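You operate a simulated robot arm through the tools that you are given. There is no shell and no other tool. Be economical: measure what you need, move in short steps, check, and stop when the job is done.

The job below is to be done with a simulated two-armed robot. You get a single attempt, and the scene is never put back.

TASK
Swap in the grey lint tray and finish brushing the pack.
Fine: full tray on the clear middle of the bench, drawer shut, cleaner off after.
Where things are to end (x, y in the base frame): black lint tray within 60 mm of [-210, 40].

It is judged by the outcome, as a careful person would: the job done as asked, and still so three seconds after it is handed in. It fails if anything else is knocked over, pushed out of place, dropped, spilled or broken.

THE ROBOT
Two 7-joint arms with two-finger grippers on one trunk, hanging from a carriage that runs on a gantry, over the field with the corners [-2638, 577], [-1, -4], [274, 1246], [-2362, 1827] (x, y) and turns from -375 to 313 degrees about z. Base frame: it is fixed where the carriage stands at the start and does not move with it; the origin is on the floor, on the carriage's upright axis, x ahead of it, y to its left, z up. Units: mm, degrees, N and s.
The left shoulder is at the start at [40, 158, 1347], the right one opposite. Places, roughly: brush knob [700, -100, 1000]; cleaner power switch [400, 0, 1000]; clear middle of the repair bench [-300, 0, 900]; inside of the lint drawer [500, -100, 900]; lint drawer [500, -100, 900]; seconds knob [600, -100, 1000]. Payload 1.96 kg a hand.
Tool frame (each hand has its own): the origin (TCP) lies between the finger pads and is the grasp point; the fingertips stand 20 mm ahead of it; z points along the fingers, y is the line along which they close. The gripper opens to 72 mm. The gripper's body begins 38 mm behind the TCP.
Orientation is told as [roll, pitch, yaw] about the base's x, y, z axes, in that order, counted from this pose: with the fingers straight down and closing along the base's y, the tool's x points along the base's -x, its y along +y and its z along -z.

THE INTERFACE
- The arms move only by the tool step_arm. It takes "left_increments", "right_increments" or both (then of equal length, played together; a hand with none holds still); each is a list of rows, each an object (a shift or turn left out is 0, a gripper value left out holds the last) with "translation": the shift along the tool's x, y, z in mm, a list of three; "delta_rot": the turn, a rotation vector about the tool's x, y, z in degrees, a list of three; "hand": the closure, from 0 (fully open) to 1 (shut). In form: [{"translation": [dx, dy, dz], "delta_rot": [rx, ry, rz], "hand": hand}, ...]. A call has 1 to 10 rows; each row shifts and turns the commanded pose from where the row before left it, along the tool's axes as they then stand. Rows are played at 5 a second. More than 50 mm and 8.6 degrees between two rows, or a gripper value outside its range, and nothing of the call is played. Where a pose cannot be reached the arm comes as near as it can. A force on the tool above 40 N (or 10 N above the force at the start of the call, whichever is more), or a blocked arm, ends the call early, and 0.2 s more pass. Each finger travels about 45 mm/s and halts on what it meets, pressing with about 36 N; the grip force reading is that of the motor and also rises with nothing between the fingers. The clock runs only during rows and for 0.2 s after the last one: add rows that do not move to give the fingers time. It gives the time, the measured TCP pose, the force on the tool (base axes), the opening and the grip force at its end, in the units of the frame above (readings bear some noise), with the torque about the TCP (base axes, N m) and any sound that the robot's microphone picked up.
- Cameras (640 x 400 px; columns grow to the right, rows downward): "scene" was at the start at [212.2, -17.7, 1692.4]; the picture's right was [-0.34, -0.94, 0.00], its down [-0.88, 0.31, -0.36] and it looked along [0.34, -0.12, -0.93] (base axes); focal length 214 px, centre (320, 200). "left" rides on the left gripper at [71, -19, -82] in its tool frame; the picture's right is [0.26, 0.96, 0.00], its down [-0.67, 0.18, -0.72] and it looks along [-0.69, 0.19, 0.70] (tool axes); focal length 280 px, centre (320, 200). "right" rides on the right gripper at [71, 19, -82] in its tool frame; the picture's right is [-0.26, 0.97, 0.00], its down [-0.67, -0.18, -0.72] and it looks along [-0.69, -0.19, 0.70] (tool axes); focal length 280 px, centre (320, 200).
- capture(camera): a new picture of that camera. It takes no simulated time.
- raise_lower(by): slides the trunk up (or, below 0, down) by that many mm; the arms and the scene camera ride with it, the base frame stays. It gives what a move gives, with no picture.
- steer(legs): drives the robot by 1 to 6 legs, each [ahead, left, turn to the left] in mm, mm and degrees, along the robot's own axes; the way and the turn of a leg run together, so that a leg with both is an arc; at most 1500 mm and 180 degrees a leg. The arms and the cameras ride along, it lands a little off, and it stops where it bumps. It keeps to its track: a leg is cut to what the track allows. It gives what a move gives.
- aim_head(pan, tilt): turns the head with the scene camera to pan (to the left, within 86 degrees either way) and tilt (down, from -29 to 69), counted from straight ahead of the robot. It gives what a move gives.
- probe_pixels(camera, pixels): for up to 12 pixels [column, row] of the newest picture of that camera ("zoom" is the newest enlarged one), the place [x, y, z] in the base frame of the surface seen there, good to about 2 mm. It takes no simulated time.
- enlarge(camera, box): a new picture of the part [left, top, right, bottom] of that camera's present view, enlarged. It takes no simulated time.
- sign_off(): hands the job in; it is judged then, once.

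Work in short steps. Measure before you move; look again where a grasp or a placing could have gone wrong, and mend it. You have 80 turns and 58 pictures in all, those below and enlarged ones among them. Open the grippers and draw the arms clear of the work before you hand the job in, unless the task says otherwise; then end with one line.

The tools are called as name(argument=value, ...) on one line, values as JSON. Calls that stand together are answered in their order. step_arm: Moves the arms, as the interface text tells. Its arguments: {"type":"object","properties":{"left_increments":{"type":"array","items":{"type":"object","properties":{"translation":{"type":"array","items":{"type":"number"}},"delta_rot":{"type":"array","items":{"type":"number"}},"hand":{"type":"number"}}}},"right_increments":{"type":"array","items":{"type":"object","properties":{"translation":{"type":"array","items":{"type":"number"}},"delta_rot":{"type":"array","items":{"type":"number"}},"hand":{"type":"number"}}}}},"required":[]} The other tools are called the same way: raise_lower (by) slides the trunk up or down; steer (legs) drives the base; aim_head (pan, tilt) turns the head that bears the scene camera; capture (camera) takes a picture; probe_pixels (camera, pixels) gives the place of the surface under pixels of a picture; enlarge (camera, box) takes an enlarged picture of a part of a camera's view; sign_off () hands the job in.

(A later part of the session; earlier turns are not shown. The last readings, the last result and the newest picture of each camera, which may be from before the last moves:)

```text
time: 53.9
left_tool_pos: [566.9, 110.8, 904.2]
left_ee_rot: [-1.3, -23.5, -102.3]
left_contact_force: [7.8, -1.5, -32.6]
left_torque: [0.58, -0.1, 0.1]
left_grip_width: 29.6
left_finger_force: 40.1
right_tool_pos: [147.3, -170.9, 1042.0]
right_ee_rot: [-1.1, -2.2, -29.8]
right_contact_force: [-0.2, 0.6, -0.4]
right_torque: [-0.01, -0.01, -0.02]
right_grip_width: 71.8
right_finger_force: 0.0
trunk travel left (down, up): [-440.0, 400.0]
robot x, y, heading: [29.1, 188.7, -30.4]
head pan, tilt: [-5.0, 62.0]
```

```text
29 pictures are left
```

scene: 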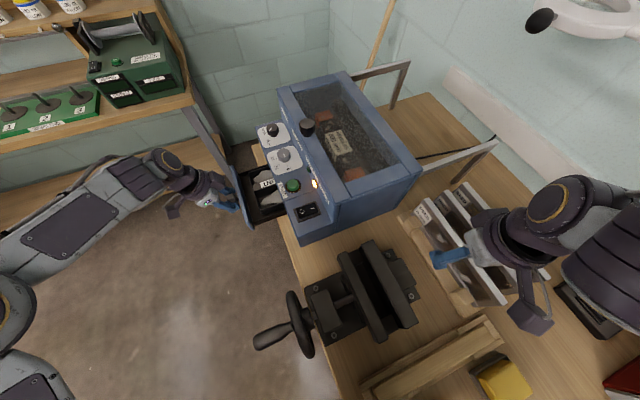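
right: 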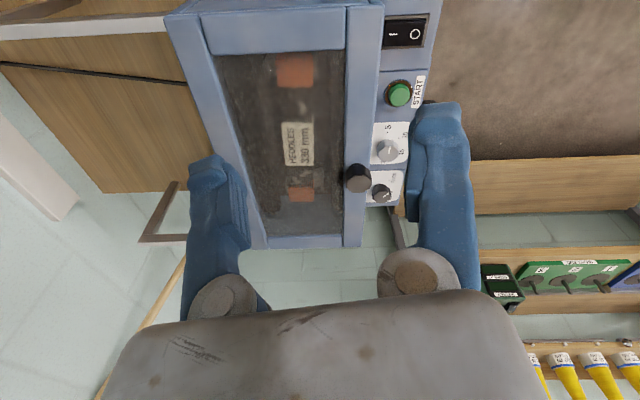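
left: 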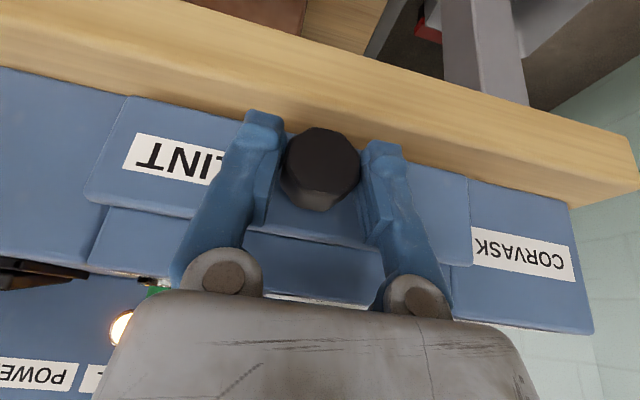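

Drawer is out 88 mm and the tray with its rib shows at (268,186). I pull on until it resists, easing slightly downward.

step_arm(left_increments=[{"translation": [14, 0, -4]}, {"translation": [13.5, 0, -6]}, {"translation": [13.5, 0, -6]}, {"translation": [13.5, 0, -6]}, {"translation": [0, 0, 0]}])

enlarge(camera="scene", box=[190, 110, 330, 240])

```text
time: 55.1
left_tool_pos: [579.0, 168.4, 903.3]
left_ee_rot: [-1.1, -23.6, -102.4]
left_contact_force: [1.4, 0.2, -20.1]
left_torque: [0.1, -0.01, 0.07]
left_grip_width: 29.5
left_finger_force: 39.5
right_tool_pos: [147.4, -170.4, 1041.3]
right_ee_rot: [-1.3, -2.1, -30.0]
right_contact_force: [0.9, 0.1, 0.2]
right_torque: [-0.02, -0.02, 0.03]
right_grip_width: 71.9
right_finger_force: 0.0
trunk travel left (down, up): [-440.0, 400.0]
robot x, y, heading: [29.9, 191.2, -30.4]
head pan, tilt: [-5.0, 62.0]
```

```text
3.08 times, centred on (260, 175) of scene
```

zoom: 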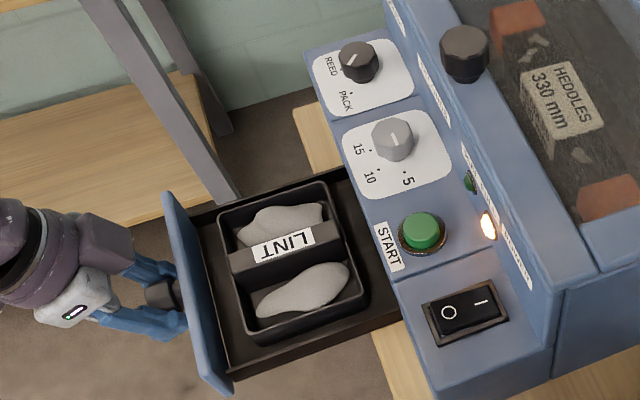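

Drawer fully out (~148 mm), tray exposed. I probe the rib, tray rims and drawer.

probe_pixels(camera="zoom", pixels=[[235, 262], [335, 232], [285, 262], [280, 230], [325, 185], [220, 215], [250, 340], [362, 300], [190, 290], [345, 175], [300, 362], [285, 245]])

```text
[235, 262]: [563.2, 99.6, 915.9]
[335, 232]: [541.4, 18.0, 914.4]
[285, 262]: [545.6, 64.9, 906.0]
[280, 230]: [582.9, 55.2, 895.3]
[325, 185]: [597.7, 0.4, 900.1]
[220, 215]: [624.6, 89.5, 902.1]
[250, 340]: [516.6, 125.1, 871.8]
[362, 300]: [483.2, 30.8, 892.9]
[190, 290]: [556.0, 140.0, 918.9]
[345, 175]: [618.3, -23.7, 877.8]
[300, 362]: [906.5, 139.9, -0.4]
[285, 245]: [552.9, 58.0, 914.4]
```

Rib runs along the pull direction with centre (552,59) and top z≈915, which suits the present hand yaw. I release the knob, rise, and bring the hand upright.

step_arm(left_increments=[{"hand": 0}, {"hand": 0}, {"hand": 0}, {"translation": [-14, 0, -32]}, {"translation": [-14, 0, -32]}, {"translation": [-14, 0, -32]}, {"delta_rot": [0, 8, 0]}, {"delta_rot": [0, 8, 0]}, {"delta_rot": [0, 7.6, 0]}, {"translation": [0, 0, 0], "hand": 0.4}])

step_arm(left_increments=[{"translation": [-38, -1, 0]}, {"translation": [-38, -1, 0]}, {"translation": [-36, -1, 0]}, {"translation": [0, 0, 0]}])

capture(camera="left")

```text
time: 57.3
left_tool_pos: [583.0, 166.8, 1009.0]
left_ee_rot: [-1.0, 0.2, -102.9]
left_contact_force: [0.2, 0.8, -0.2]
left_torque: [0.0, 0.01, -0.02]
left_grip_width: 43.3
left_finger_force: 0.0
right_tool_pos: [148.1, -170.4, 1042.3]
right_ee_rot: [-1.2, -2.3, -29.9]
right_contact_force: [0.4, -0.6, 0.8]
right_torque: [0.01, 0.01, 0.0]
right_grip_width: 72.0
right_finger_force: 0.1
trunk travel left (down, up): [-440.0, 400.0]
robot x, y, heading: [30.4, 188.8, -30.4]
head pan, tilt: [-5.0, 62.0]
```

```text
time: 58.3
left_tool_pos: [553.8, 58.2, 1006.0]
left_ee_rot: [-1.0, 0.0, -103.0]
left_contact_force: [0.3, -0.2, -0.3]
left_torque: [0.01, 0.05, 0.02]
left_grip_width: 43.2
left_finger_force: 0.0
right_tool_pos: [149.2, -170.6, 1042.3]
right_ee_rot: [-1.2, -2.3, -29.9]
right_contact_force: [0.3, 0.3, -0.9]
right_torque: [0.03, 0.02, 0.01]
right_grip_width: 71.9
right_finger_force: 0.0
trunk travel left (down, up): [-440.0, 400.0]
robot x, y, heading: [30.9, 191.0, -30.5]
head pan, tilt: [-5.0, 62.0]
```

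```text
27 pictures are left
```

left: 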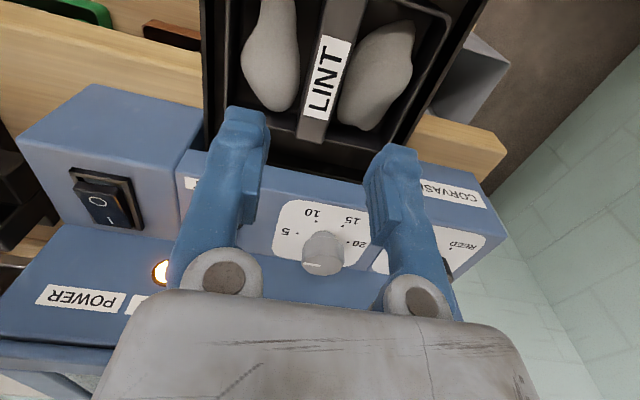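

Rib is at (325,80) between the lint lumps. I probe its edges to refine the alignment.

probe_pixels(camera="left", pixels=[[312, 90], [345, 90], [326, 30], [358, 30], [301, 125], [322, 128], [330, 75]])

```text
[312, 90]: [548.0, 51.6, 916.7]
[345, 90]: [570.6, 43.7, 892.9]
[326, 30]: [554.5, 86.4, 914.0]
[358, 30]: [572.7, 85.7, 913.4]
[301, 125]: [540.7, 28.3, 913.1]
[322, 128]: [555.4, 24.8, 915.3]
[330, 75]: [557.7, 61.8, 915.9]
```

Rib is ~18 mm wide, centred x≈557 at y=60. I shift 3 mm, descend to z≈906 and close.

step_arm(left_increments=[{"translation": [0, 3, 33]}, {"translation": [0, 0, 33]}, {"translation": [0, 0, 33]}, {"translation": [0, 0, 0]}, {"hand": 1}, {"hand": 1}, {"hand": 1}, {"hand": 1}])

capture(camera="left")

```text
time: 60.1
left_tool_pos: [557.5, 58.9, 907.5]
left_ee_rot: [-1.1, 0.1, -102.9]
left_contact_force: [0.5, 1.7, 0.1]
left_torque: [0.0, -0.01, 0.0]
left_grip_width: 20.6
left_finger_force: 36.2
right_tool_pos: [148.4, -169.8, 1040.8]
right_ee_rot: [-1.2, -2.3, -30.0]
right_contact_force: [0.3, -0.4, -0.4]
right_torque: [-0.02, 0.0, -0.01]
right_grip_width: 71.9
right_finger_force: 0.0
trunk travel left (down, up): [-440.0, 400.0]
robot x, y, heading: [31.4, 188.1, -30.6]
head pan, tilt: [-5.0, 62.0]
```

```text
26 pictures are left
```

left: 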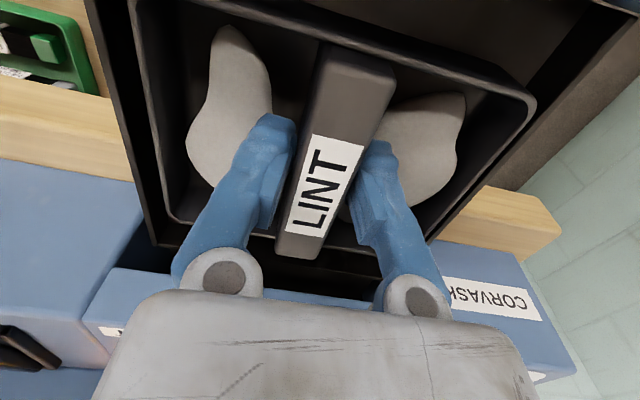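

Gripped (20.6 mm). I lift it level with the trunk by 60 mm, then more.

raise_lower(by=60)

raise_lower(by=120)

capture(camera="scene")

```text
time: 61.1
left_tool_pos: [557.1, 59.4, 968.3]
left_ee_rot: [-1.0, 0.0, -102.8]
left_contact_force: [-0.3, -0.2, -0.9]
left_torque: [0.02, 0.01, -0.01]
left_grip_width: 21.1
left_finger_force: 36.3
right_tool_pos: [148.3, -171.4, 1103.4]
right_ee_rot: [-1.3, -2.2, -29.9]
right_contact_force: [0.2, -0.6, 0.4]
right_torque: [-0.03, 0.0, 0.0]
right_grip_width: 72.0
right_finger_force: 0.1
trunk travel left (down, up): [-500.0, 340.0]
robot x, y, heading: [24.2, 192.5, -30.4]
head pan, tilt: [-5.0, 62.0]
```

```text
time: 62.6
left_tool_pos: [557.4, 58.9, 1088.0]
left_ee_rot: [-1.0, 0.0, -102.9]
left_contact_force: [0.4, 1.1, -1.3]
left_torque: [-0.03, 0.01, -0.02]
left_grip_width: 20.7
left_finger_force: 36.3
right_tool_pos: [148.9, -170.6, 1222.3]
right_ee_rot: [-1.2, -2.1, -30.0]
right_contact_force: [-0.2, 0.0, 0.4]
right_torque: [-0.02, -0.01, 0.01]
right_grip_width: 71.7
right_finger_force: 0.0
trunk travel left (down, up): [-620.0, 220.0]
robot x, y, heading: [26.3, 191.5, -30.3]
head pan, tilt: [-5.0, 62.0]
```

```text
25 pictures are left
```

scene: 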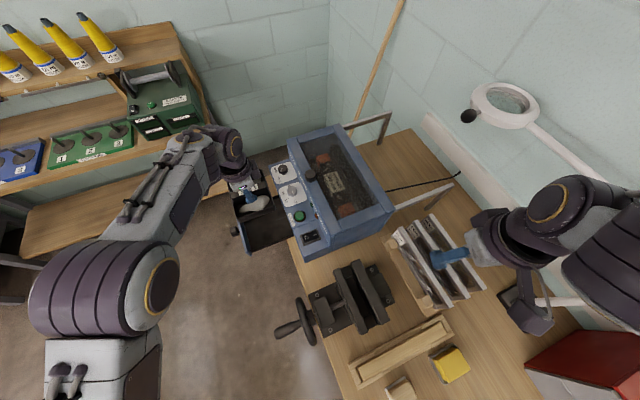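

Tray is out with lint in it. I drive out front to about (-363,565) and turn to heading -90, which brings the tray over (-210,40) at safe height.

steer(legs=[[-524, 126, 0]])

steer(legs=[[0, 0, -59.7]])

capture(camera="scene")

```text
time: 65.7
left_tool_pos: [178.3, 428.1, 1087.6]
left_ee_rot: [-1.0, 0.0, -103.4]
left_contact_force: [0.4, 0.0, -1.0]
left_torque: [0.01, -0.01, -0.01]
left_grip_width: 21.0
left_finger_force: 35.8
right_tool_pos: [-233.0, 204.4, 1222.3]
right_ee_rot: [-1.1, -2.3, -30.5]
right_contact_force: [-0.4, -0.3, -0.4]
right_torque: [0.0, 0.01, 0.04]
right_grip_width: 72.0
right_finger_force: 0.1
trunk travel left (down, up): [-620.0, 220.0]
robot x, y, heading: [-348.6, 561.0, -31.1]
head pan, tilt: [-5.0, 62.0]
```

```text
time: 68.8
left_tool_pos: [-207.2, 39.6, 1088.5]
left_ee_rot: [-1.0, -0.1, -163.8]
left_contact_force: [-0.1, -0.2, -1.4]
left_torque: [-0.01, 0.0, 0.0]
left_grip_width: 20.5
left_finger_force: 36.0
right_tool_pos: [-603.9, 284.6, 1222.6]
right_ee_rot: [-1.3, -2.3, -90.8]
right_contact_force: [0.9, -0.5, -0.3]
right_torque: [-0.01, -0.06, 0.0]
right_grip_width: 72.0
right_finger_force: 0.1
trunk travel left (down, up): [-620.0, 220.0]
robot x, y, heading: [-352.1, 565.5, -91.4]
head pan, tilt: [-5.0, 62.0]
```

```text
24 pictures are left
```

scene: 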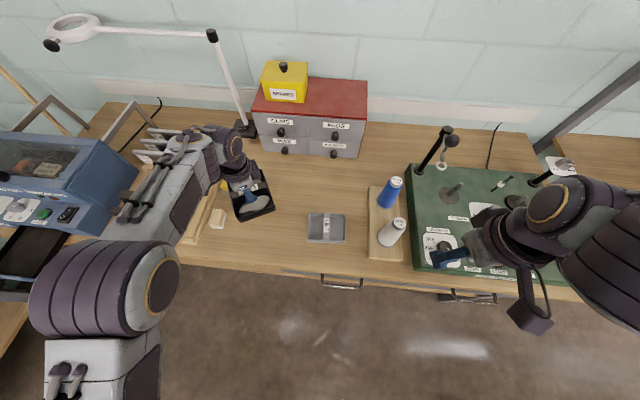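

Tray is over (-207,40), clear of neighbours. I lower the trunk 180 mm and then the hand gently to contact.

raise_lower(by=-182)

step_arm(left_increments=[{"translation": [0, 0, 5]}, {"translation": [0, 0, 4]}, {"translation": [0, 0, 2]}, {"translation": [0, 0, 0]}])

capture(camera="left")

```text
time: 70.8
left_tool_pos: [-206.2, 39.9, 907.1]
left_ee_rot: [-1.0, -0.1, -163.7]
left_contact_force: [-0.3, -0.3, -1.1]
left_torque: [0.0, -0.02, 0.0]
left_grip_width: 20.7
left_finger_force: 36.1
right_tool_pos: [-604.7, 285.0, 1040.8]
right_ee_rot: [-1.1, -2.2, -90.9]
right_contact_force: [-0.4, -0.3, -0.7]
right_torque: [0.01, -0.03, -0.02]
right_grip_width: 71.8
right_finger_force: 0.1
trunk travel left (down, up): [-438.0, 402.0]
robot x, y, heading: [-346.6, 563.0, -91.1]
head pan, tilt: [-5.0, 62.0]
```

```text
time: 71.8
left_tool_pos: [-206.1, 38.9, 896.2]
left_ee_rot: [-1.1, 0.0, -163.9]
left_contact_force: [-0.5, 1.4, 5.4]
left_torque: [-0.24, -0.06, 0.03]
left_grip_width: 20.7
left_finger_force: 36.0
right_tool_pos: [-604.7, 284.7, 1039.5]
right_ee_rot: [-1.0, -2.1, -90.7]
right_contact_force: [0.2, -0.4, -0.4]
right_torque: [0.02, -0.02, -0.01]
right_grip_width: 72.0
right_finger_force: 0.1
trunk travel left (down, up): [-438.0, 402.0]
robot x, y, heading: [-349.7, 566.2, -91.3]
head pan, tilt: [-5.0, 62.0]
```

```text
23 pictures are left
```

left: 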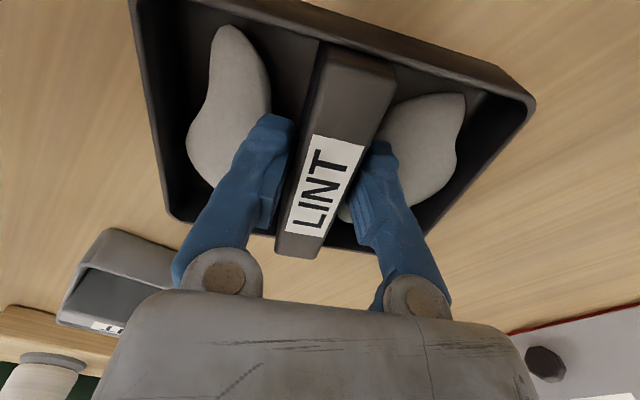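

Contact reads 5 N; the tray sits on the bench. I release gently and rise 110 mm, then turn the hand toward the grey tray's rib.

step_arm(left_increments=[{"translation": [0, 0, 1]}, {"hand": 0.4}, {"hand": 0.4}, {"hand": 0.4}, {"translation": [0, 0, -40]}, {"translation": [0, 0, -40]}, {"translation": [0, 0, -40]}, {"translation": [0, 0, 0]}])

step_arm(left_increments=[{"delta_rot": [0, 0, -8.2]}, {"delta_rot": [0, 0, -8.2]}, {"delta_rot": [0, 0, -8.2]}, {"delta_rot": [0, 0, -8.2]}, {"delta_rot": [0, 0, -8.2]}, {"delta_rot": [0, 0, -8.2]}, {"delta_rot": [0, 0, -8.2]}, {"delta_rot": [0, 0, -8.2]}, {"translation": [0, 0, 0]}])

steer(legs=[[-36, -205, 0]])

capture(camera="left")

```text
time: 73.6
left_tool_pos: [-204.8, 37.9, 1014.7]
left_ee_rot: [-1.0, 0.1, -163.7]
left_contact_force: [-0.3, -0.4, 0.2]
left_torque: [0.0, 0.04, -0.02]
left_grip_width: 43.0
left_finger_force: 0.0
right_tool_pos: [-605.2, 282.9, 1039.5]
right_ee_rot: [-1.3, -2.3, -90.8]
right_contact_force: [0.7, 0.4, 0.0]
right_torque: [-0.01, -0.01, 0.0]
right_grip_width: 72.1
right_finger_force: 0.1
trunk travel left (down, up): [-438.0, 402.0]
robot x, y, heading: [-346.7, 565.0, -91.4]
head pan, tilt: [-5.0, 62.0]
```

```text
time: 75.6
left_tool_pos: [-205.4, 37.1, 1013.7]
left_ee_rot: [-0.4, 0.9, -98.1]
left_contact_force: [-0.4, -0.4, -0.5]
left_torque: [0.02, 0.02, -0.01]
left_grip_width: 43.1
left_finger_force: 0.0
right_tool_pos: [-604.2, 284.4, 1039.2]
right_ee_rot: [-1.3, -2.3, -90.8]
right_contact_force: [-0.7, 0.0, 0.1]
right_torque: [-0.04, -0.02, -0.03]
right_grip_width: 71.9
right_finger_force: 0.0
trunk travel left (down, up): [-438.0, 402.0]
robot x, y, heading: [-349.0, 563.6, -91.4]
head pan, tilt: [-5.0, 62.0]
```

```text
time: 77.2
left_tool_pos: [-410.8, 78.5, 1015.4]
left_ee_rot: [-0.4, 0.9, -97.9]
left_contact_force: [-0.1, 0.0, -0.1]
left_torque: [0.01, -0.04, 0.04]
left_grip_width: 43.4
left_finger_force: 0.0
right_tool_pos: [-811.0, 323.4, 1040.6]
right_ee_rot: [-1.2, -2.3, -90.6]
right_contact_force: [0.5, 0.9, -0.4]
right_torque: [0.01, -0.02, 0.03]
right_grip_width: 71.9
right_finger_force: 0.1
trunk travel left (down, up): [-438.0, 402.0]
robot x, y, heading: [-555.6, 605.1, -90.9]
head pan, tilt: [-5.0, 62.0]
```

```text
22 pictures are left
```

left: 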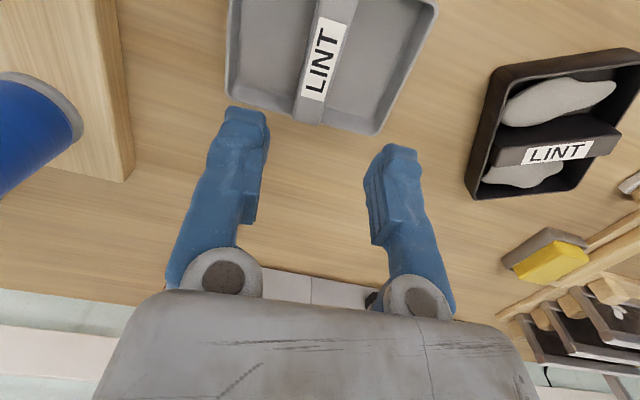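

Black tray sits well; grey tray is below with its rib at (320,60). I probe the rib edges.

probe_pixels(camera="left", pixels=[[300, 80], [334, 75], [316, 15], [352, 15], [294, 115], [320, 118], [230, 90], [378, 130], [436, 12], [556, 158]])

```text
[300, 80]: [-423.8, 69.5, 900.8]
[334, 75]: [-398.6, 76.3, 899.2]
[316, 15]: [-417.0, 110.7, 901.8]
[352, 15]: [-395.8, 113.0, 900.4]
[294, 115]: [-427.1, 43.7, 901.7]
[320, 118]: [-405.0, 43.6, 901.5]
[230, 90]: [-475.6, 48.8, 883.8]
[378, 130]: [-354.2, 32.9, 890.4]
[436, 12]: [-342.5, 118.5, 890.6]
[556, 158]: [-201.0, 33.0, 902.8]
```

Rib centred at (-411,79), yaw matches. I descend 121 mm and close.

step_arm(left_increments=[{"translation": [0, 0, 41]}, {"translation": [0, 0, 41]}, {"translation": [0, 0, 39]}, {"translation": [0, 0, 0]}, {"hand": 1}, {"hand": 1}, {"hand": 1}, {"hand": 1}])

raise_lower(by=182)

capture(camera="left")

```text
time: 79.0
left_tool_pos: [-409.4, 77.7, 890.3]
left_ee_rot: [-0.4, 0.8, -97.9]
left_contact_force: [-0.3, -0.7, -0.2]
left_torque: [0.0, 0.06, 0.0]
left_grip_width: 20.7
left_finger_force: 36.1
right_tool_pos: [-811.4, 324.0, 1040.8]
right_ee_rot: [-1.2, -2.3, -90.4]
right_contact_force: [-0.5, -0.1, 0.5]
right_torque: [0.01, -0.01, 0.01]
right_grip_width: 72.5
right_finger_force: 0.0
trunk travel left (down, up): [-438.0, 402.0]
robot x, y, heading: [-553.7, 606.0, -90.8]
head pan, tilt: [-5.0, 62.0]
```

```text
time: 81.0
left_tool_pos: [-409.2, 78.7, 1071.6]
left_ee_rot: [-0.4, 0.9, -97.8]
left_contact_force: [0.4, 0.0, -1.1]
left_torque: [-0.01, 0.01, -0.02]
left_grip_width: 20.9
left_finger_force: 36.1
right_tool_pos: [-810.8, 324.6, 1222.1]
right_ee_rot: [-1.1, -2.2, -90.5]
right_contact_force: [0.0, -0.2, 0.5]
right_torque: [0.01, 0.01, 0.01]
right_grip_width: 72.0
right_finger_force: 0.1
trunk travel left (down, up): [-620.0, 220.0]
robot x, y, heading: [-552.6, 606.2, -91.0]
head pan, tilt: [-5.0, 62.0]
```

```text
21 pictures are left
```

left: 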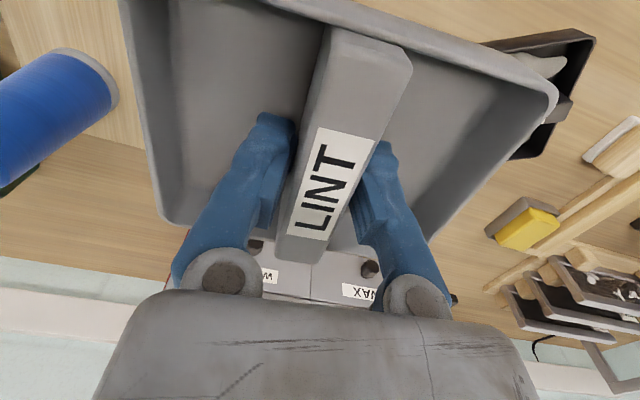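

Grey tray held. I turn the robot back to heading about -30.5, then rotate the hand so the tray lines up with the drawer.

steer(legs=[[0, 0, 60.6]])

step_arm(left_increments=[{"delta_rot": [0, 0, 8.2]}, {"delta_rot": [0, 0, 8.2]}, {"delta_rot": [0, 0, 8.2]}, {"delta_rot": [0, 0, 8.2]}, {"delta_rot": [0, 0, 8.2]}, {"delta_rot": [0, 0, 8.2]}, {"delta_rot": [0, 0, 8.2]}, {"delta_rot": [0, 0, 8.2]}, {"translation": [0, 0, 0]}])

```text
time: 84.1
left_tool_pos: [-28.6, 463.7, 1072.3]
left_ee_rot: [-0.4, 0.8, -38.3]
left_contact_force: [-0.3, -0.2, -0.5]
left_torque: [0.0, 0.04, 0.02]
left_grip_width: 20.6
left_finger_force: 35.7
right_tool_pos: [-442.4, 242.4, 1222.6]
right_ee_rot: [-1.2, -2.2, -31.0]
right_contact_force: [-0.3, -0.1, 0.6]
right_torque: [0.02, 0.0, 0.01]
right_grip_width: 72.2
right_finger_force: 0.0
trunk travel left (down, up): [-620.0, 220.0]
robot x, y, heading: [-553.0, 604.5, -31.5]
head pan, tilt: [-5.0, 62.0]
```

```text
time: 86.1
left_tool_pos: [-28.9, 463.6, 1073.0]
left_ee_rot: [-1.0, 0.0, -104.2]
left_contact_force: [-0.9, 0.8, -1.3]
left_torque: [0.0, -0.04, 0.01]
left_grip_width: 20.6
left_finger_force: 35.9
right_tool_pos: [-442.5, 242.7, 1222.6]
right_ee_rot: [-1.3, -2.3, -31.0]
right_contact_force: [0.6, 0.5, 0.1]
right_torque: [0.02, -0.01, 0.0]
right_grip_width: 71.9
right_finger_force: 0.1
trunk travel left (down, up): [-620.0, 220.0]
robot x, y, heading: [-556.3, 604.3, -31.5]
head pan, tilt: [-5.0, 62.0]
```

I drive the tray back over the open drawer.

steer(legs=[[710, -42, 1]])

capture(camera="left")

enlarge(camera="scene", box=[190, 110, 350, 270])

```text
time: 89.9
left_tool_pos: [551.8, 69.6, 1072.2]
left_ee_rot: [-1.0, -0.1, -103.3]
left_contact_force: [-0.9, -0.5, -2.1]
left_torque: [0.01, 0.02, -0.03]
left_grip_width: 20.9
left_finger_force: 36.4
right_tool_pos: [140.7, -156.2, 1221.8]
right_ee_rot: [-1.1, -2.3, -30.4]
right_contact_force: [-0.1, 0.3, 0.5]
right_torque: [0.04, 0.05, -0.03]
right_grip_width: 71.9
right_finger_force: 0.0
trunk travel left (down, up): [-620.0, 220.0]
robot x, y, heading: [23.5, 204.5, -30.5]
head pan, tilt: [-5.0, 62.0]
```

```text
20 pictures are left
```

left: 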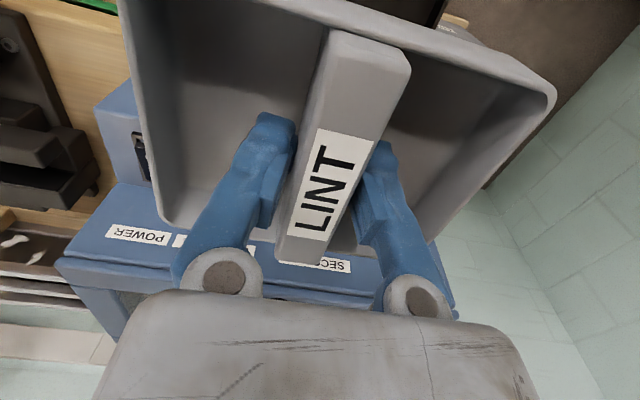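

```text
2.50 times, centred on (270, 190) of scene
```

zoom: 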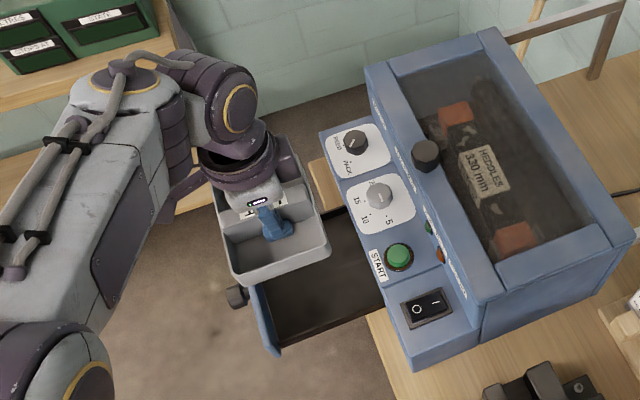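

FULL lamp appears off now. I shift to the position where the black tray was lifted out (557,59) and lower to just above the drawer rim, then check.

step_arm(left_increments=[{"translation": [-9, 7.8, 0]}, {"translation": [0, 0, 0]}])

raise_lower(by=-112)

enlarge(camera="scene", box=[190, 80, 350, 240])

capture(camera="left")

```text
time: 90.5
left_tool_pos: [557.1, 59.2, 1071.8]
left_ee_rot: [-1.0, 0.0, -103.3]
left_contact_force: [0.2, -0.2, -1.8]
left_torque: [0.03, -0.01, 0.02]
left_grip_width: 20.7
left_finger_force: 35.9
right_tool_pos: [141.1, -154.4, 1222.3]
right_ee_rot: [-1.1, -2.3, -30.4]
right_contact_force: [-0.1, -0.4, -0.7]
right_torque: [0.04, 0.01, -0.01]
right_grip_width: 72.0
right_finger_force: 0.1
trunk travel left (down, up): [-620.0, 220.0]
robot x, y, heading: [23.1, 205.0, -30.7]
head pan, tilt: [-5.0, 62.0]
```

```text
time: 92.0
left_tool_pos: [555.2, 58.3, 960.4]
left_ee_rot: [-1.1, 0.0, -103.3]
left_contact_force: [0.5, -1.1, -0.8]
left_torque: [0.01, -0.01, -0.03]
left_grip_width: 20.6
left_finger_force: 35.6
right_tool_pos: [140.4, -156.4, 1110.7]
right_ee_rot: [-1.2, -2.3, -30.4]
right_contact_force: [-0.1, 0.2, 0.4]
right_torque: [0.0, -0.02, -0.01]
right_grip_width: 71.9
right_finger_force: 0.0
trunk travel left (down, up): [-508.0, 332.0]
robot x, y, heading: [23.9, 205.9, -30.8]
head pan, tilt: [-5.0, 62.0]
```

```text
2.50 times, centred on (270, 160) of scene
```

zoom: 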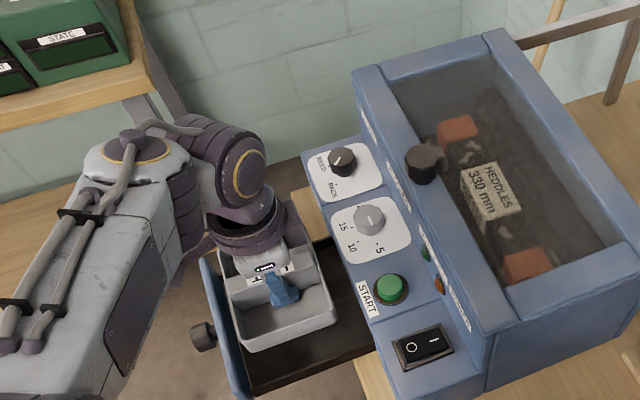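

```text
17 pictures are left
```

left: 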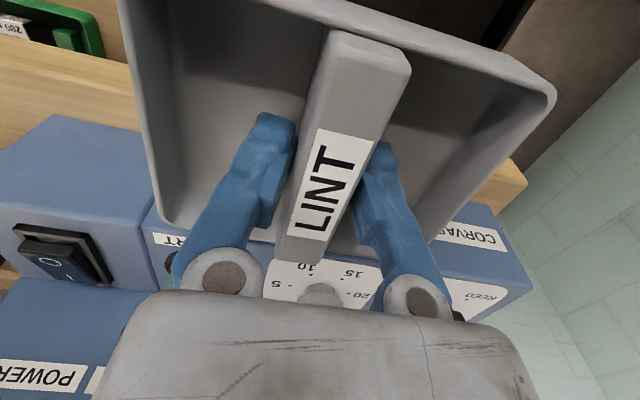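

Alignment looks right. I lower on into the drawer, gently, watching the force.

step_arm(left_increments=[{"translation": [0, 2, 15]}, {"translation": [0, 0, 15]}, {"translation": [0, 0, 12]}, {"translation": [0, 0, 6]}, {"translation": [0, 0, 4]}, {"translation": [0, 0, 3]}, {"translation": [0, 0, 0]}])

```text
time: 93.6
left_tool_pos: [558.4, 59.8, 904.3]
left_ee_rot: [-1.1, -0.1, -103.3]
left_contact_force: [-0.2, -0.6, 0.1]
left_torque: [0.0, 0.01, -0.05]
left_grip_width: 20.9
left_finger_force: 36.3
right_tool_pos: [140.5, -156.9, 1110.5]
right_ee_rot: [-1.2, -2.3, -30.4]
right_contact_force: [-0.1, -1.4, -0.1]
right_torque: [0.02, 0.01, 0.01]
right_grip_width: 72.2
right_finger_force: 0.0
trunk travel left (down, up): [-508.0, 332.0]
robot x, y, heading: [26.0, 204.0, -31.0]
head pan, tilt: [-5.0, 62.0]
```

At z=904 with its weight just taken up. I ease down 2 mm, release, and rise.

step_arm(left_increments=[{"translation": [0, 0, 1]}, {"translation": [0, 0, 1]}, {"hand": 0.4}, {"hand": 0.4}, {"hand": 0.4}, {"translation": [0, 0, -35]}, {"translation": [0, 0, -35]}, {"translation": [0, 0, -35]}, {"translation": [0, 0, 0]}])

capture(camera="left")

```text
time: 95.6
left_tool_pos: [557.3, 58.7, 1009.0]
left_ee_rot: [-1.0, -0.1, -103.3]
left_contact_force: [-0.8, -0.6, -0.3]
left_torque: [-0.03, -0.01, 0.0]
left_grip_width: 43.2
left_finger_force: 0.1
right_tool_pos: [140.4, -155.4, 1110.5]
right_ee_rot: [-1.1, -2.3, -30.5]
right_contact_force: [0.4, 0.2, 1.1]
right_torque: [-0.01, 0.0, -0.02]
right_grip_width: 71.9
right_finger_force: 0.0
trunk travel left (down, up): [-508.0, 332.0]
robot x, y, heading: [20.7, 207.7, -30.9]
head pan, tilt: [-5.0, 62.0]
```

```text
16 pictures are left
```

left: 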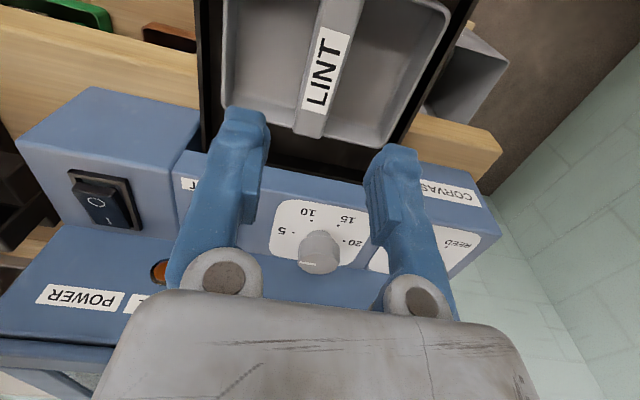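

Grey tray is seated. Now I close the fingers, move in front of the knob and lower, ready to push the drawer shut.

step_arm(left_increments=[{"translation": [37, -2.7, 0], "hand": 1}, {"translation": [37, -2.7, 0]}, {"translation": [37, -2.7, 0]}, {"translation": [37, -2.7, 0]}, {"translation": [0, 0, 36]}, {"translation": [0, 0, 36]}, {"translation": [0, 0, 35]}, {"translation": [0, 0, 0]}])

capture(camera="left")

```text
time: 97.4
left_tool_pos: [581.1, 204.5, 900.7]
left_ee_rot: [-1.0, -0.1, -103.3]
left_contact_force: [-0.7, -0.1, -1.4]
left_torque: [0.0, 0.02, -0.01]
left_grip_width: 0.0
left_finger_force: 29.9
right_tool_pos: [139.4, -156.6, 1109.7]
right_ee_rot: [-1.2, -2.3, -30.4]
right_contact_force: [0.0, 0.5, -0.6]
right_torque: [0.0, 0.01, -0.01]
right_grip_width: 72.0
right_finger_force: 0.0
trunk travel left (down, up): [-508.0, 332.0]
robot x, y, heading: [27.4, 205.2, -30.8]
head pan, tilt: [-5.0, 62.0]
```

```text
15 pictures are left
```

left: 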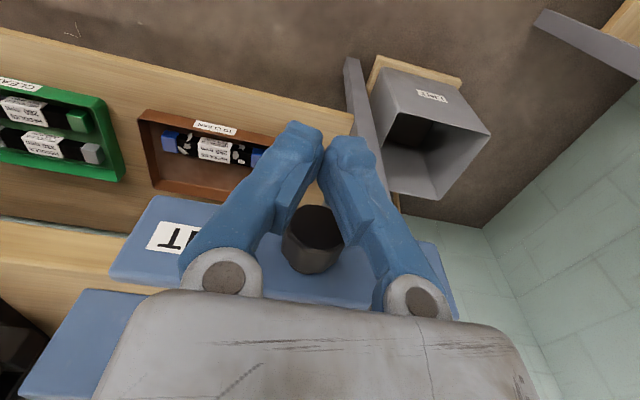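

Fingers are in front of the knob at (313,238). I push the drawer shut along its axis.

step_arm(left_increments=[{"translation": [-20, -0.3, 0]}, {"translation": [-20, -0.3, 0]}, {"translation": [-20, -0.3, 0]}, {"translation": [-20, -0.3, 0]}, {"translation": [-20, -0.3, 0]}, {"translation": [-20, -0.3, 0]}, {"translation": [-20, -0.3, 0]}, {"translation": [-15, 0, 0]}, {"translation": [0, 0, 0]}])

step_arm(left_increments=[{"translation": [-6, 0, 0]}, {"translation": [-5, 0, 0]}, {"translation": [-5, 0, 0]}, {"translation": [-5, 0, 0]}, {"translation": [0, 0, 0]}])

```text
time: 99.4
left_tool_pos: [543.4, 54.3, 899.6]
left_ee_rot: [-0.8, 0.0, -103.3]
left_contact_force: [0.5, -0.7, -0.2]
left_torque: [-0.02, 0.0, 0.02]
left_grip_width: 0.0
left_finger_force: 29.8
right_tool_pos: [139.7, -156.1, 1110.3]
right_ee_rot: [-1.1, -2.3, -30.4]
right_contact_force: [-0.3, -0.6, 0.1]
right_torque: [-0.01, 0.03, 0.0]
right_grip_width: 72.0
right_finger_force: 0.1
trunk travel left (down, up): [-508.0, 332.0]
robot x, y, heading: [22.5, 207.9, -30.7]
head pan, tilt: [-5.0, 62.0]
```

```text
time: 100.6
left_tool_pos: [539.6, 41.8, 901.3]
left_ee_rot: [-1.1, 0.5, -103.1]
left_contact_force: [-1.9, 36.9, 15.0]
left_torque: [0.24, 0.11, 0.14]
left_grip_width: 0.0
left_finger_force: 29.7
right_tool_pos: [142.8, -149.2, 1109.3]
right_ee_rot: [-0.8, -2.2, -30.3]
right_contact_force: [-0.1, -0.2, -0.7]
right_torque: [0.0, 0.01, 0.0]
right_grip_width: 72.0
right_finger_force: 0.0
trunk travel left (down, up): [-508.0, 332.0]
robot x, y, heading: [24.1, 204.9, -30.7]
head pan, tilt: [-5.0, 62.0]
```

It now resists at the shut position. I back off, rise and inspect the drawer and the knobs.

step_arm(left_increments=[{"translation": [20, 0, 0]}, {"translation": [20, 0, -30]}, {"translation": [0, 0, -40]}, {"translation": [0, 0, -40]}, {"translation": [0, 0, -40]}, {"translation": [0, 0, 0]}])

enlarge(camera="scene", box=[230, 80, 350, 190])

capture(camera="left")

```text
time: 102.0
left_tool_pos: [552.2, 74.8, 1051.2]
left_ee_rot: [-1.0, 0.0, -103.4]
left_contact_force: [0.1, 0.3, -0.2]
left_torque: [-0.02, -0.02, -0.02]
left_grip_width: 0.0
left_finger_force: 29.3
right_tool_pos: [139.5, -155.7, 1110.8]
right_ee_rot: [-1.2, -2.3, -30.4]
right_contact_force: [-0.2, 0.0, 1.1]
right_torque: [0.05, 0.0, 0.01]
right_grip_width: 72.1
right_finger_force: 0.0
trunk travel left (down, up): [-508.0, 332.0]
robot x, y, heading: [26.1, 203.6, -30.9]
head pan, tilt: [-5.0, 62.0]
```

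```text
3.64 times, centred on (290, 135) of scene
```

zoom: 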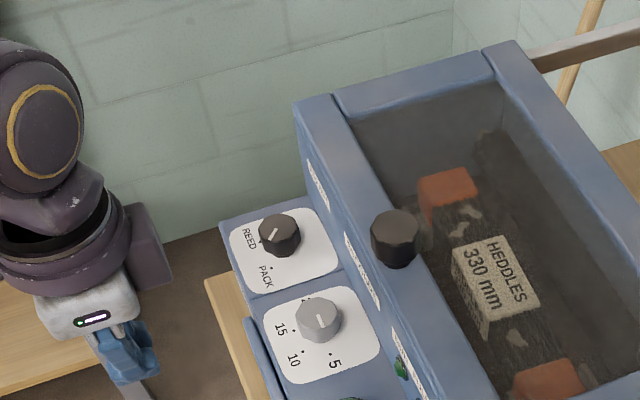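

```text
13 pictures are left
```

left: 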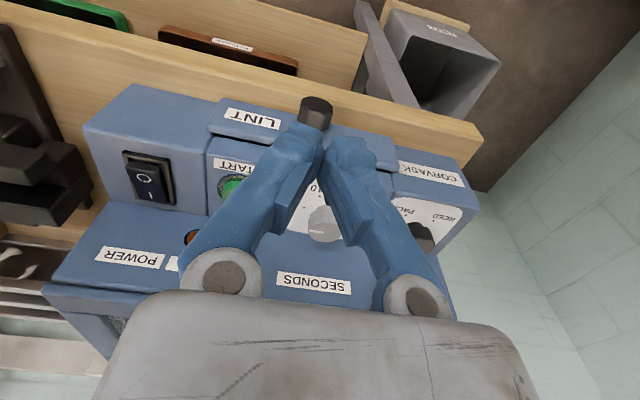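

The drawer is shut. To read both knob pointers I open the fingers and shift the hand along the cleaner, then take an enlarged wrist view.

step_arm(left_increments=[{"translation": [-30, 20, 0], "hand": 0}, {"translation": [0, 20, 0]}, {"translation": [0, 0, 0]}, {"translation": [0, 0, 0]}])

enlarge(camera="left", box=[190, 100, 510, 300])

```text
time: 103.0
left_tool_pos: [568.6, 38.3, 1048.9]
left_ee_rot: [-1.1, -0.1, -103.3]
left_contact_force: [0.7, -0.4, -0.3]
left_torque: [0.01, -0.05, 0.03]
left_grip_width: 72.0
left_finger_force: 0.1
left hand out of reach, approached as far as the arm can: row 2
right_tool_pos: [141.8, -156.0, 1110.4]
right_ee_rot: [-1.3, -2.3, -30.3]
right_contact_force: [0.2, 0.4, 0.5]
right_torque: [-0.03, -0.01, 0.0]
right_grip_width: 71.9
right_finger_force: 0.1
trunk travel left (down, up): [-508.0, 332.0]
robot x, y, heading: [22.4, 202.6, -30.8]
head pan, tilt: [-5.0, 62.0]
```

```text
2.00 times, centred on (350, 200) of left
```

zoom: 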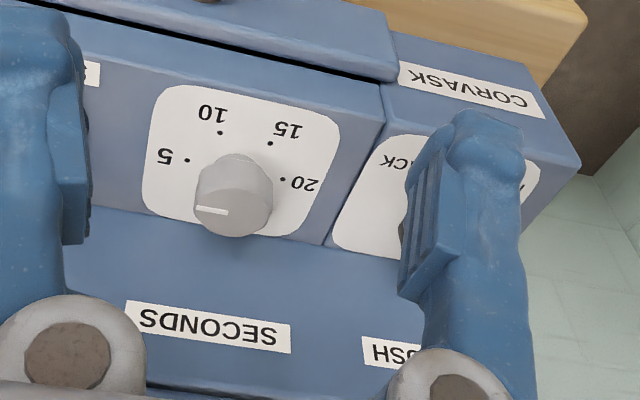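

Seconds reads 5 (mark points to the 5 dot) and the brush mark earlier lined up with PACK; both fit. Next I tilt the closed hand and bring its tips in line with START at (474,-33,958), stopping short.

step_arm(left_increments=[{"translation": [20, -38, 0], "hand": 1}, {"translation": [0, -38, 0]}, {"delta_rot": [0, -8.3, 0]}, {"delta_rot": [0, -8.3, 0]}, {"delta_rot": [0, -8.4, 0]}, {"translation": [0, 0, 0]}])

```text
time: 104.4
left_tool_pos: [499.7, 74.7, 1051.3]
left_ee_rot: [-1.1, -25.2, -102.9]
left_contact_force: [0.1, 0.1, 0.1]
left_torque: [0.0, 0.0, 0.01]
left_grip_width: 0.0
left_finger_force: 29.5
left hand out of reach, approached as far as the arm can: row 2
right_tool_pos: [140.1, -155.3, 1109.3]
right_ee_rot: [-1.2, -2.2, -30.3]
right_contact_force: [0.6, -0.8, 0.6]
right_torque: [0.01, 0.03, -0.03]
right_grip_width: 72.0
right_finger_force: 0.0
trunk travel left (down, up): [-508.0, 332.0]
robot x, y, heading: [22.1, 208.4, -30.9]
head pan, tilt: [-5.0, 62.0]
```

I move to 40 mm off the button along the press axis.

step_arm(left_increments=[{"translation": [-30, 0, 25]}, {"translation": [-30, -1, 26]}, {"translation": [0, 0, 20]}, {"translation": [0, 0, 0]}])

capture(camera="left")

```text
time: 105.4
left_tool_pos: [477.9, -7.5, 1012.8]
left_ee_rot: [-1.1, -25.0, -102.9]
left_contact_force: [-0.8, -0.1, -0.2]
left_torque: [0.0, -0.01, 0.03]
left_grip_width: 0.0
left_finger_force: 29.6
right_tool_pos: [139.5, -156.7, 1110.3]
right_ee_rot: [-1.2, -2.3, -30.5]
right_contact_force: [0.1, 1.1, 0.2]
right_torque: [0.01, -0.01, 0.02]
right_grip_width: 72.0
right_finger_force: 0.0
trunk travel left (down, up): [-508.0, 332.0]
robot x, y, heading: [25.8, 209.4, -30.9]
head pan, tilt: [-5.0, 62.0]
```

```text
11 pictures are left
```

left: 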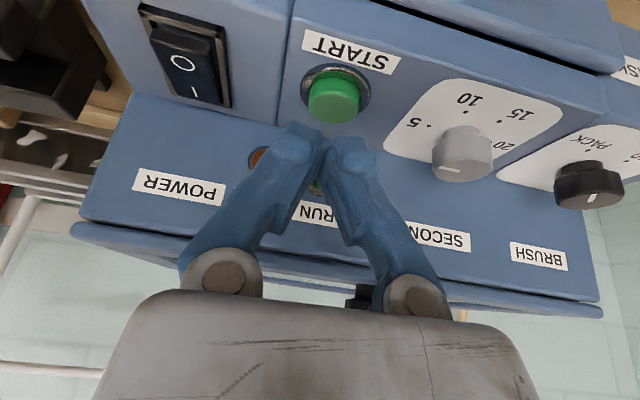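

Good view; I enlarge the knobs to confirm both settings and probe the button and switch.

enlarge(camera="left", box=[440, 90, 640, 220])

probe_pixels(camera="left", pixels=[[332, 98], [320, 100], [345, 98], [335, 115], [365, 90], [182, 62], [196, 95], [165, 25], [210, 100], [180, 75]])

```text
3.08 times, centred on (540, 155) of left
```

zoom: 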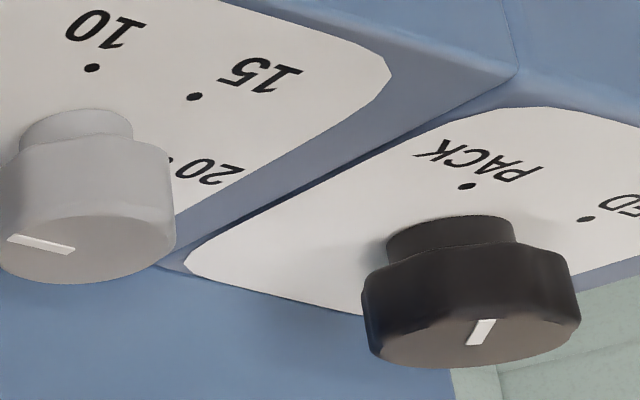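

```text
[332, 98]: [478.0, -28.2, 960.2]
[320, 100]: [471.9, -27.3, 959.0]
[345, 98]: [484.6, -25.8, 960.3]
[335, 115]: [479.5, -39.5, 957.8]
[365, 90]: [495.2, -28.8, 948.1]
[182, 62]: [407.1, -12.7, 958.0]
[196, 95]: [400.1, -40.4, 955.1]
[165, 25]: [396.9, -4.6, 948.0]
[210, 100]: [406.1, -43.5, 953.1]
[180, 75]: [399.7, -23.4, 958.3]
```

Pointers confirm PACK and 5 s. Now I press START, centred at (477,-31,960), and retract.

step_arm(left_increments=[{"translation": [0, 3, 17]}, {"translation": [0, 0, 15]}, {"translation": [0, 0, 4]}, {"translation": [0, 0, 3]}, {"translation": [0, 0, 2]}, {"translation": [0, 0, 2]}, {"translation": [0, 0, -15]}, {"translation": [0, 0, -20]}])

```text
time: 107.2
left_tool_pos: [480.6, -12.0, 1006.6]
left_ee_rot: [-1.1, -25.0, -103.0]
left_contact_force: [-1.1, -0.5, -0.4]
left_torque: [0.03, -0.01, 0.06]
left_grip_width: 0.0
left_finger_force: 29.7
right_tool_pos: [140.8, -156.7, 1109.5]
right_ee_rot: [-1.2, -2.2, -30.4]
right_contact_force: [0.5, 0.4, 0.2]
right_torque: [-0.03, 0.0, 0.01]
right_grip_width: 72.5
right_finger_force: 0.0
trunk travel left (down, up): [-508.0, 332.0]
robot x, y, heading: [26.4, 204.9, -31.0]
head pan, tilt: [-5.0, 62.0]
```

No sound was reported; I look at the lamps through the head camera.

enlarge(camera="scene", box=[250, 90, 410, 230])

```text
2.86 times, centred on (330, 160) of scene
```

zoom: 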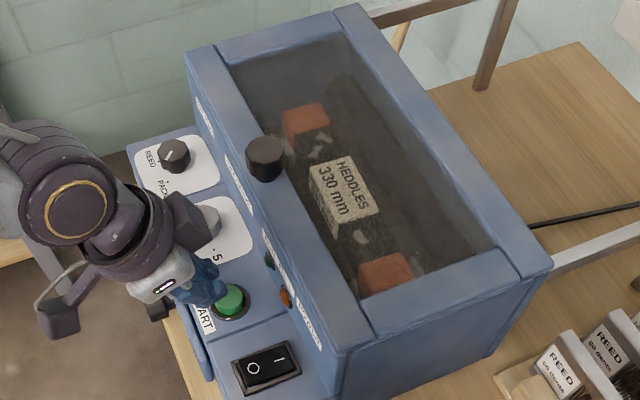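

RUN lamp is dark, so the press was too shallow. I press again more deeply and read the force there.

step_arm(left_increments=[{"translation": [0, 0, 16]}, {"translation": [0, 0, 16]}, {"translation": [0, 0, 4]}, {"translation": [0, 0, 3]}, {"translation": [0, 0, 3]}])

```text
time: 108.4
left_tool_pos: [477.0, -27.9, 968.0]
left_ee_rot: [-1.0, -25.0, -103.0]
left_contact_force: [-2.7, 8.9, 18.3]
left_torque: [0.18, -0.03, 0.06]
left_grip_width: 6.1
left_finger_force: 29.6
right_tool_pos: [142.1, -154.8, 1110.9]
right_ee_rot: [-1.1, -2.3, -30.5]
right_contact_force: [0.4, -0.3, -0.3]
right_torque: [-0.01, -0.01, 0.02]
right_grip_width: 72.0
right_finger_force: 0.1
trunk travel left (down, up): [-508.0, 332.0]
robot x, y, heading: [25.3, 205.7, -31.0]
head pan, tilt: [-5.0, 62.0]
heard: click
```

A click was heard at 20 N. I retract and watch.

step_arm(left_increments=[{"translation": [0, 0, -25]}, {"translation": [0, 0, -25]}, {"translation": [0, 0, 0]}])

enlarge(camera="scene", box=[250, 90, 410, 230])

```text
time: 109.2
left_tool_pos: [479.3, -6.0, 1012.6]
left_ee_rot: [-1.1, -25.0, -102.9]
left_contact_force: [0.2, -0.2, -0.6]
left_torque: [0.0, 0.0, 0.05]
left_grip_width: 0.1
left_finger_force: 29.4
right_tool_pos: [140.5, -156.2, 1109.5]
right_ee_rot: [-1.2, -2.3, -30.3]
right_contact_force: [0.0, 0.0, 0.1]
right_torque: [-0.01, 0.0, -0.03]
right_grip_width: 71.8
right_finger_force: 0.1
trunk travel left (down, up): [-508.0, 332.0]
robot x, y, heading: [26.3, 202.6, -31.0]
head pan, tilt: [-5.0, 62.0]
```

```text
2.86 times, centred on (330, 160) of scene
```

zoom: 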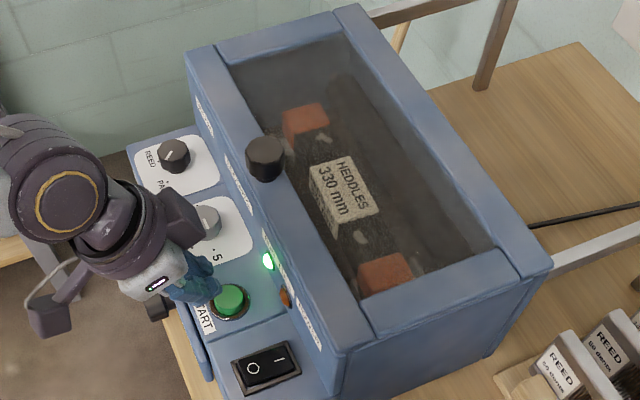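

RUN lamp is green and the brush works; lint is vanishing. I wait out the cycle.

step_arm(left_increments=[{"translation": [0, 0, -5]}, {"translation": [0, 0, 0]}, {"translation": [0, 0, 0]}, {"translation": [0, 0, 0]}, {"translation": [0, 0, 0]}, {"translation": [0, 0, 0]}, {"translation": [0, 0, 0]}, {"translation": [0, 0, 0]}, {"translation": [0, 0, 0]}, {"translation": [0, 0, 0]}])

step_arm(left_increments=[{"translation": [0, 0, 0]}, {"translation": [0, 0, 0]}, {"translation": [0, 0, 0]}, {"translation": [0, 0, 0]}, {"translation": [0, 0, 0]}, {"translation": [0, 0, 0]}, {"translation": [0, 0, 0]}, {"translation": [0, 0, 0]}, {"translation": [0, 0, 0]}, {"translation": [0, 0, 0]}])

step_arm(left_increments=[{"translation": [0, 0, 0]}, {"translation": [0, 0, 0]}, {"translation": [0, 0, 0]}, {"translation": [0, 0, 0]}, {"translation": [0, 0, 0]}, {"translation": [0, 0, 0]}])

enlarge(camera="scene", box=[250, 90, 410, 230])

```text
time: 111.4
left_tool_pos: [483.1, -5.5, 1016.5]
left_ee_rot: [-1.2, -25.0, -103.0]
left_contact_force: [0.3, 0.5, 0.1]
left_torque: [0.03, -0.02, 0.0]
left_grip_width: 0.0
left_finger_force: 29.7
right_tool_pos: [141.7, -157.4, 1110.6]
right_ee_rot: [-1.2, -2.3, -30.4]
right_contact_force: [-0.5, -0.6, 0.4]
right_torque: [0.0, 0.0, -0.03]
right_grip_width: 72.0
right_finger_force: 0.0
trunk travel left (down, up): [-508.0, 332.0]
robot x, y, heading: [26.7, 206.5, -30.9]
head pan, tilt: [-5.0, 62.0]
```

```text
time: 113.6
left_tool_pos: [482.3, -6.1, 1016.8]
left_ee_rot: [-1.1, -25.0, -102.9]
left_contact_force: [-0.7, 0.7, 0.6]
left_torque: [0.02, 0.02, 0.03]
left_grip_width: 0.0
left_finger_force: 29.7
right_tool_pos: [140.0, -155.9, 1109.6]
right_ee_rot: [-1.3, -2.3, -30.4]
right_contact_force: [-0.5, 0.3, 0.2]
right_torque: [-0.02, -0.04, -0.01]
right_grip_width: 71.8
right_finger_force: 0.1
trunk travel left (down, up): [-508.0, 332.0]
robot x, y, heading: [22.0, 207.2, -30.8]
head pan, tilt: [-5.0, 62.0]
```

```text
time: 115.0
left_tool_pos: [482.1, -5.3, 1017.1]
left_ee_rot: [-1.1, -25.0, -102.9]
left_contact_force: [0.6, -0.1, -0.5]
left_torque: [0.03, -0.03, -0.03]
left_grip_width: 0.0
left_finger_force: 29.6
right_tool_pos: [140.3, -155.5, 1111.6]
right_ee_rot: [-1.2, -2.3, -30.5]
right_contact_force: [-0.4, -0.2, -0.1]
right_torque: [0.01, 0.0, -0.01]
right_grip_width: 71.9
right_finger_force: 0.0
trunk travel left (down, up): [-508.0, 332.0]
robot x, y, heading: [25.6, 204.1, -30.7]
head pan, tilt: [-5.0, 62.0]
```

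```text
2.86 times, centred on (330, 160) of scene
```

zoom: 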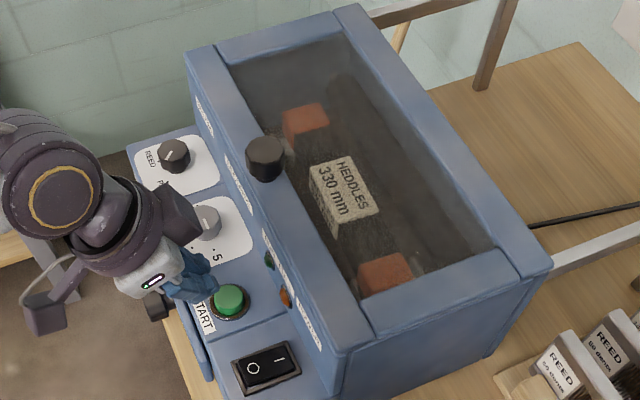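

Cycle done: RUN dark and the pack is clear of lint. Now the power switch: its O end is the front end near (402,-12,958). I move the hand 30 mm off it.

step_arm(left_increments=[{"translation": [2, -39, 0]}, {"translation": [1.6, -39, 6]}, {"translation": [0, 0, 7]}, {"translation": [0, 0, 0]}])

capture(camera="left")

```text
time: 116.0
left_tool_pos: [405.8, 9.9, 1005.3]
left_ee_rot: [-1.1, -25.0, -102.9]
left_contact_force: [0.2, -0.1, 0.7]
left_torque: [-0.01, -0.04, 0.03]
left_grip_width: 0.0
left_finger_force: 29.9
right_tool_pos: [140.4, -155.8, 1110.4]
right_ee_rot: [-1.2, -2.4, -30.5]
right_contact_force: [-0.3, -0.2, -0.6]
right_torque: [0.01, -0.01, -0.04]
right_grip_width: 72.0
right_finger_force: 0.1
trunk travel left (down, up): [-508.0, 332.0]
robot x, y, heading: [24.1, 207.3, -30.9]
head pan, tilt: [-5.0, 62.0]
```

```text
6 pictures are left
```

left: 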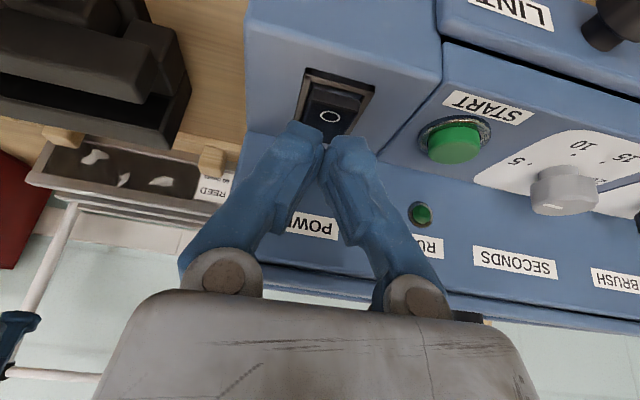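

I probe the O mark at (329,117) and the switch edges.

probe_pixels(camera="left", pixels=[[329, 117], [335, 98], [340, 88], [340, 75], [325, 130], [305, 100], [362, 110]])

```text
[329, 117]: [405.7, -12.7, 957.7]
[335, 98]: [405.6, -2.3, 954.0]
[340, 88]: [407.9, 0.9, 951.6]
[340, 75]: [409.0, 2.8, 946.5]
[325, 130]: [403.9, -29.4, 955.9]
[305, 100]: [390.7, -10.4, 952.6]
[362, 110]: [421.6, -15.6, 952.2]
```

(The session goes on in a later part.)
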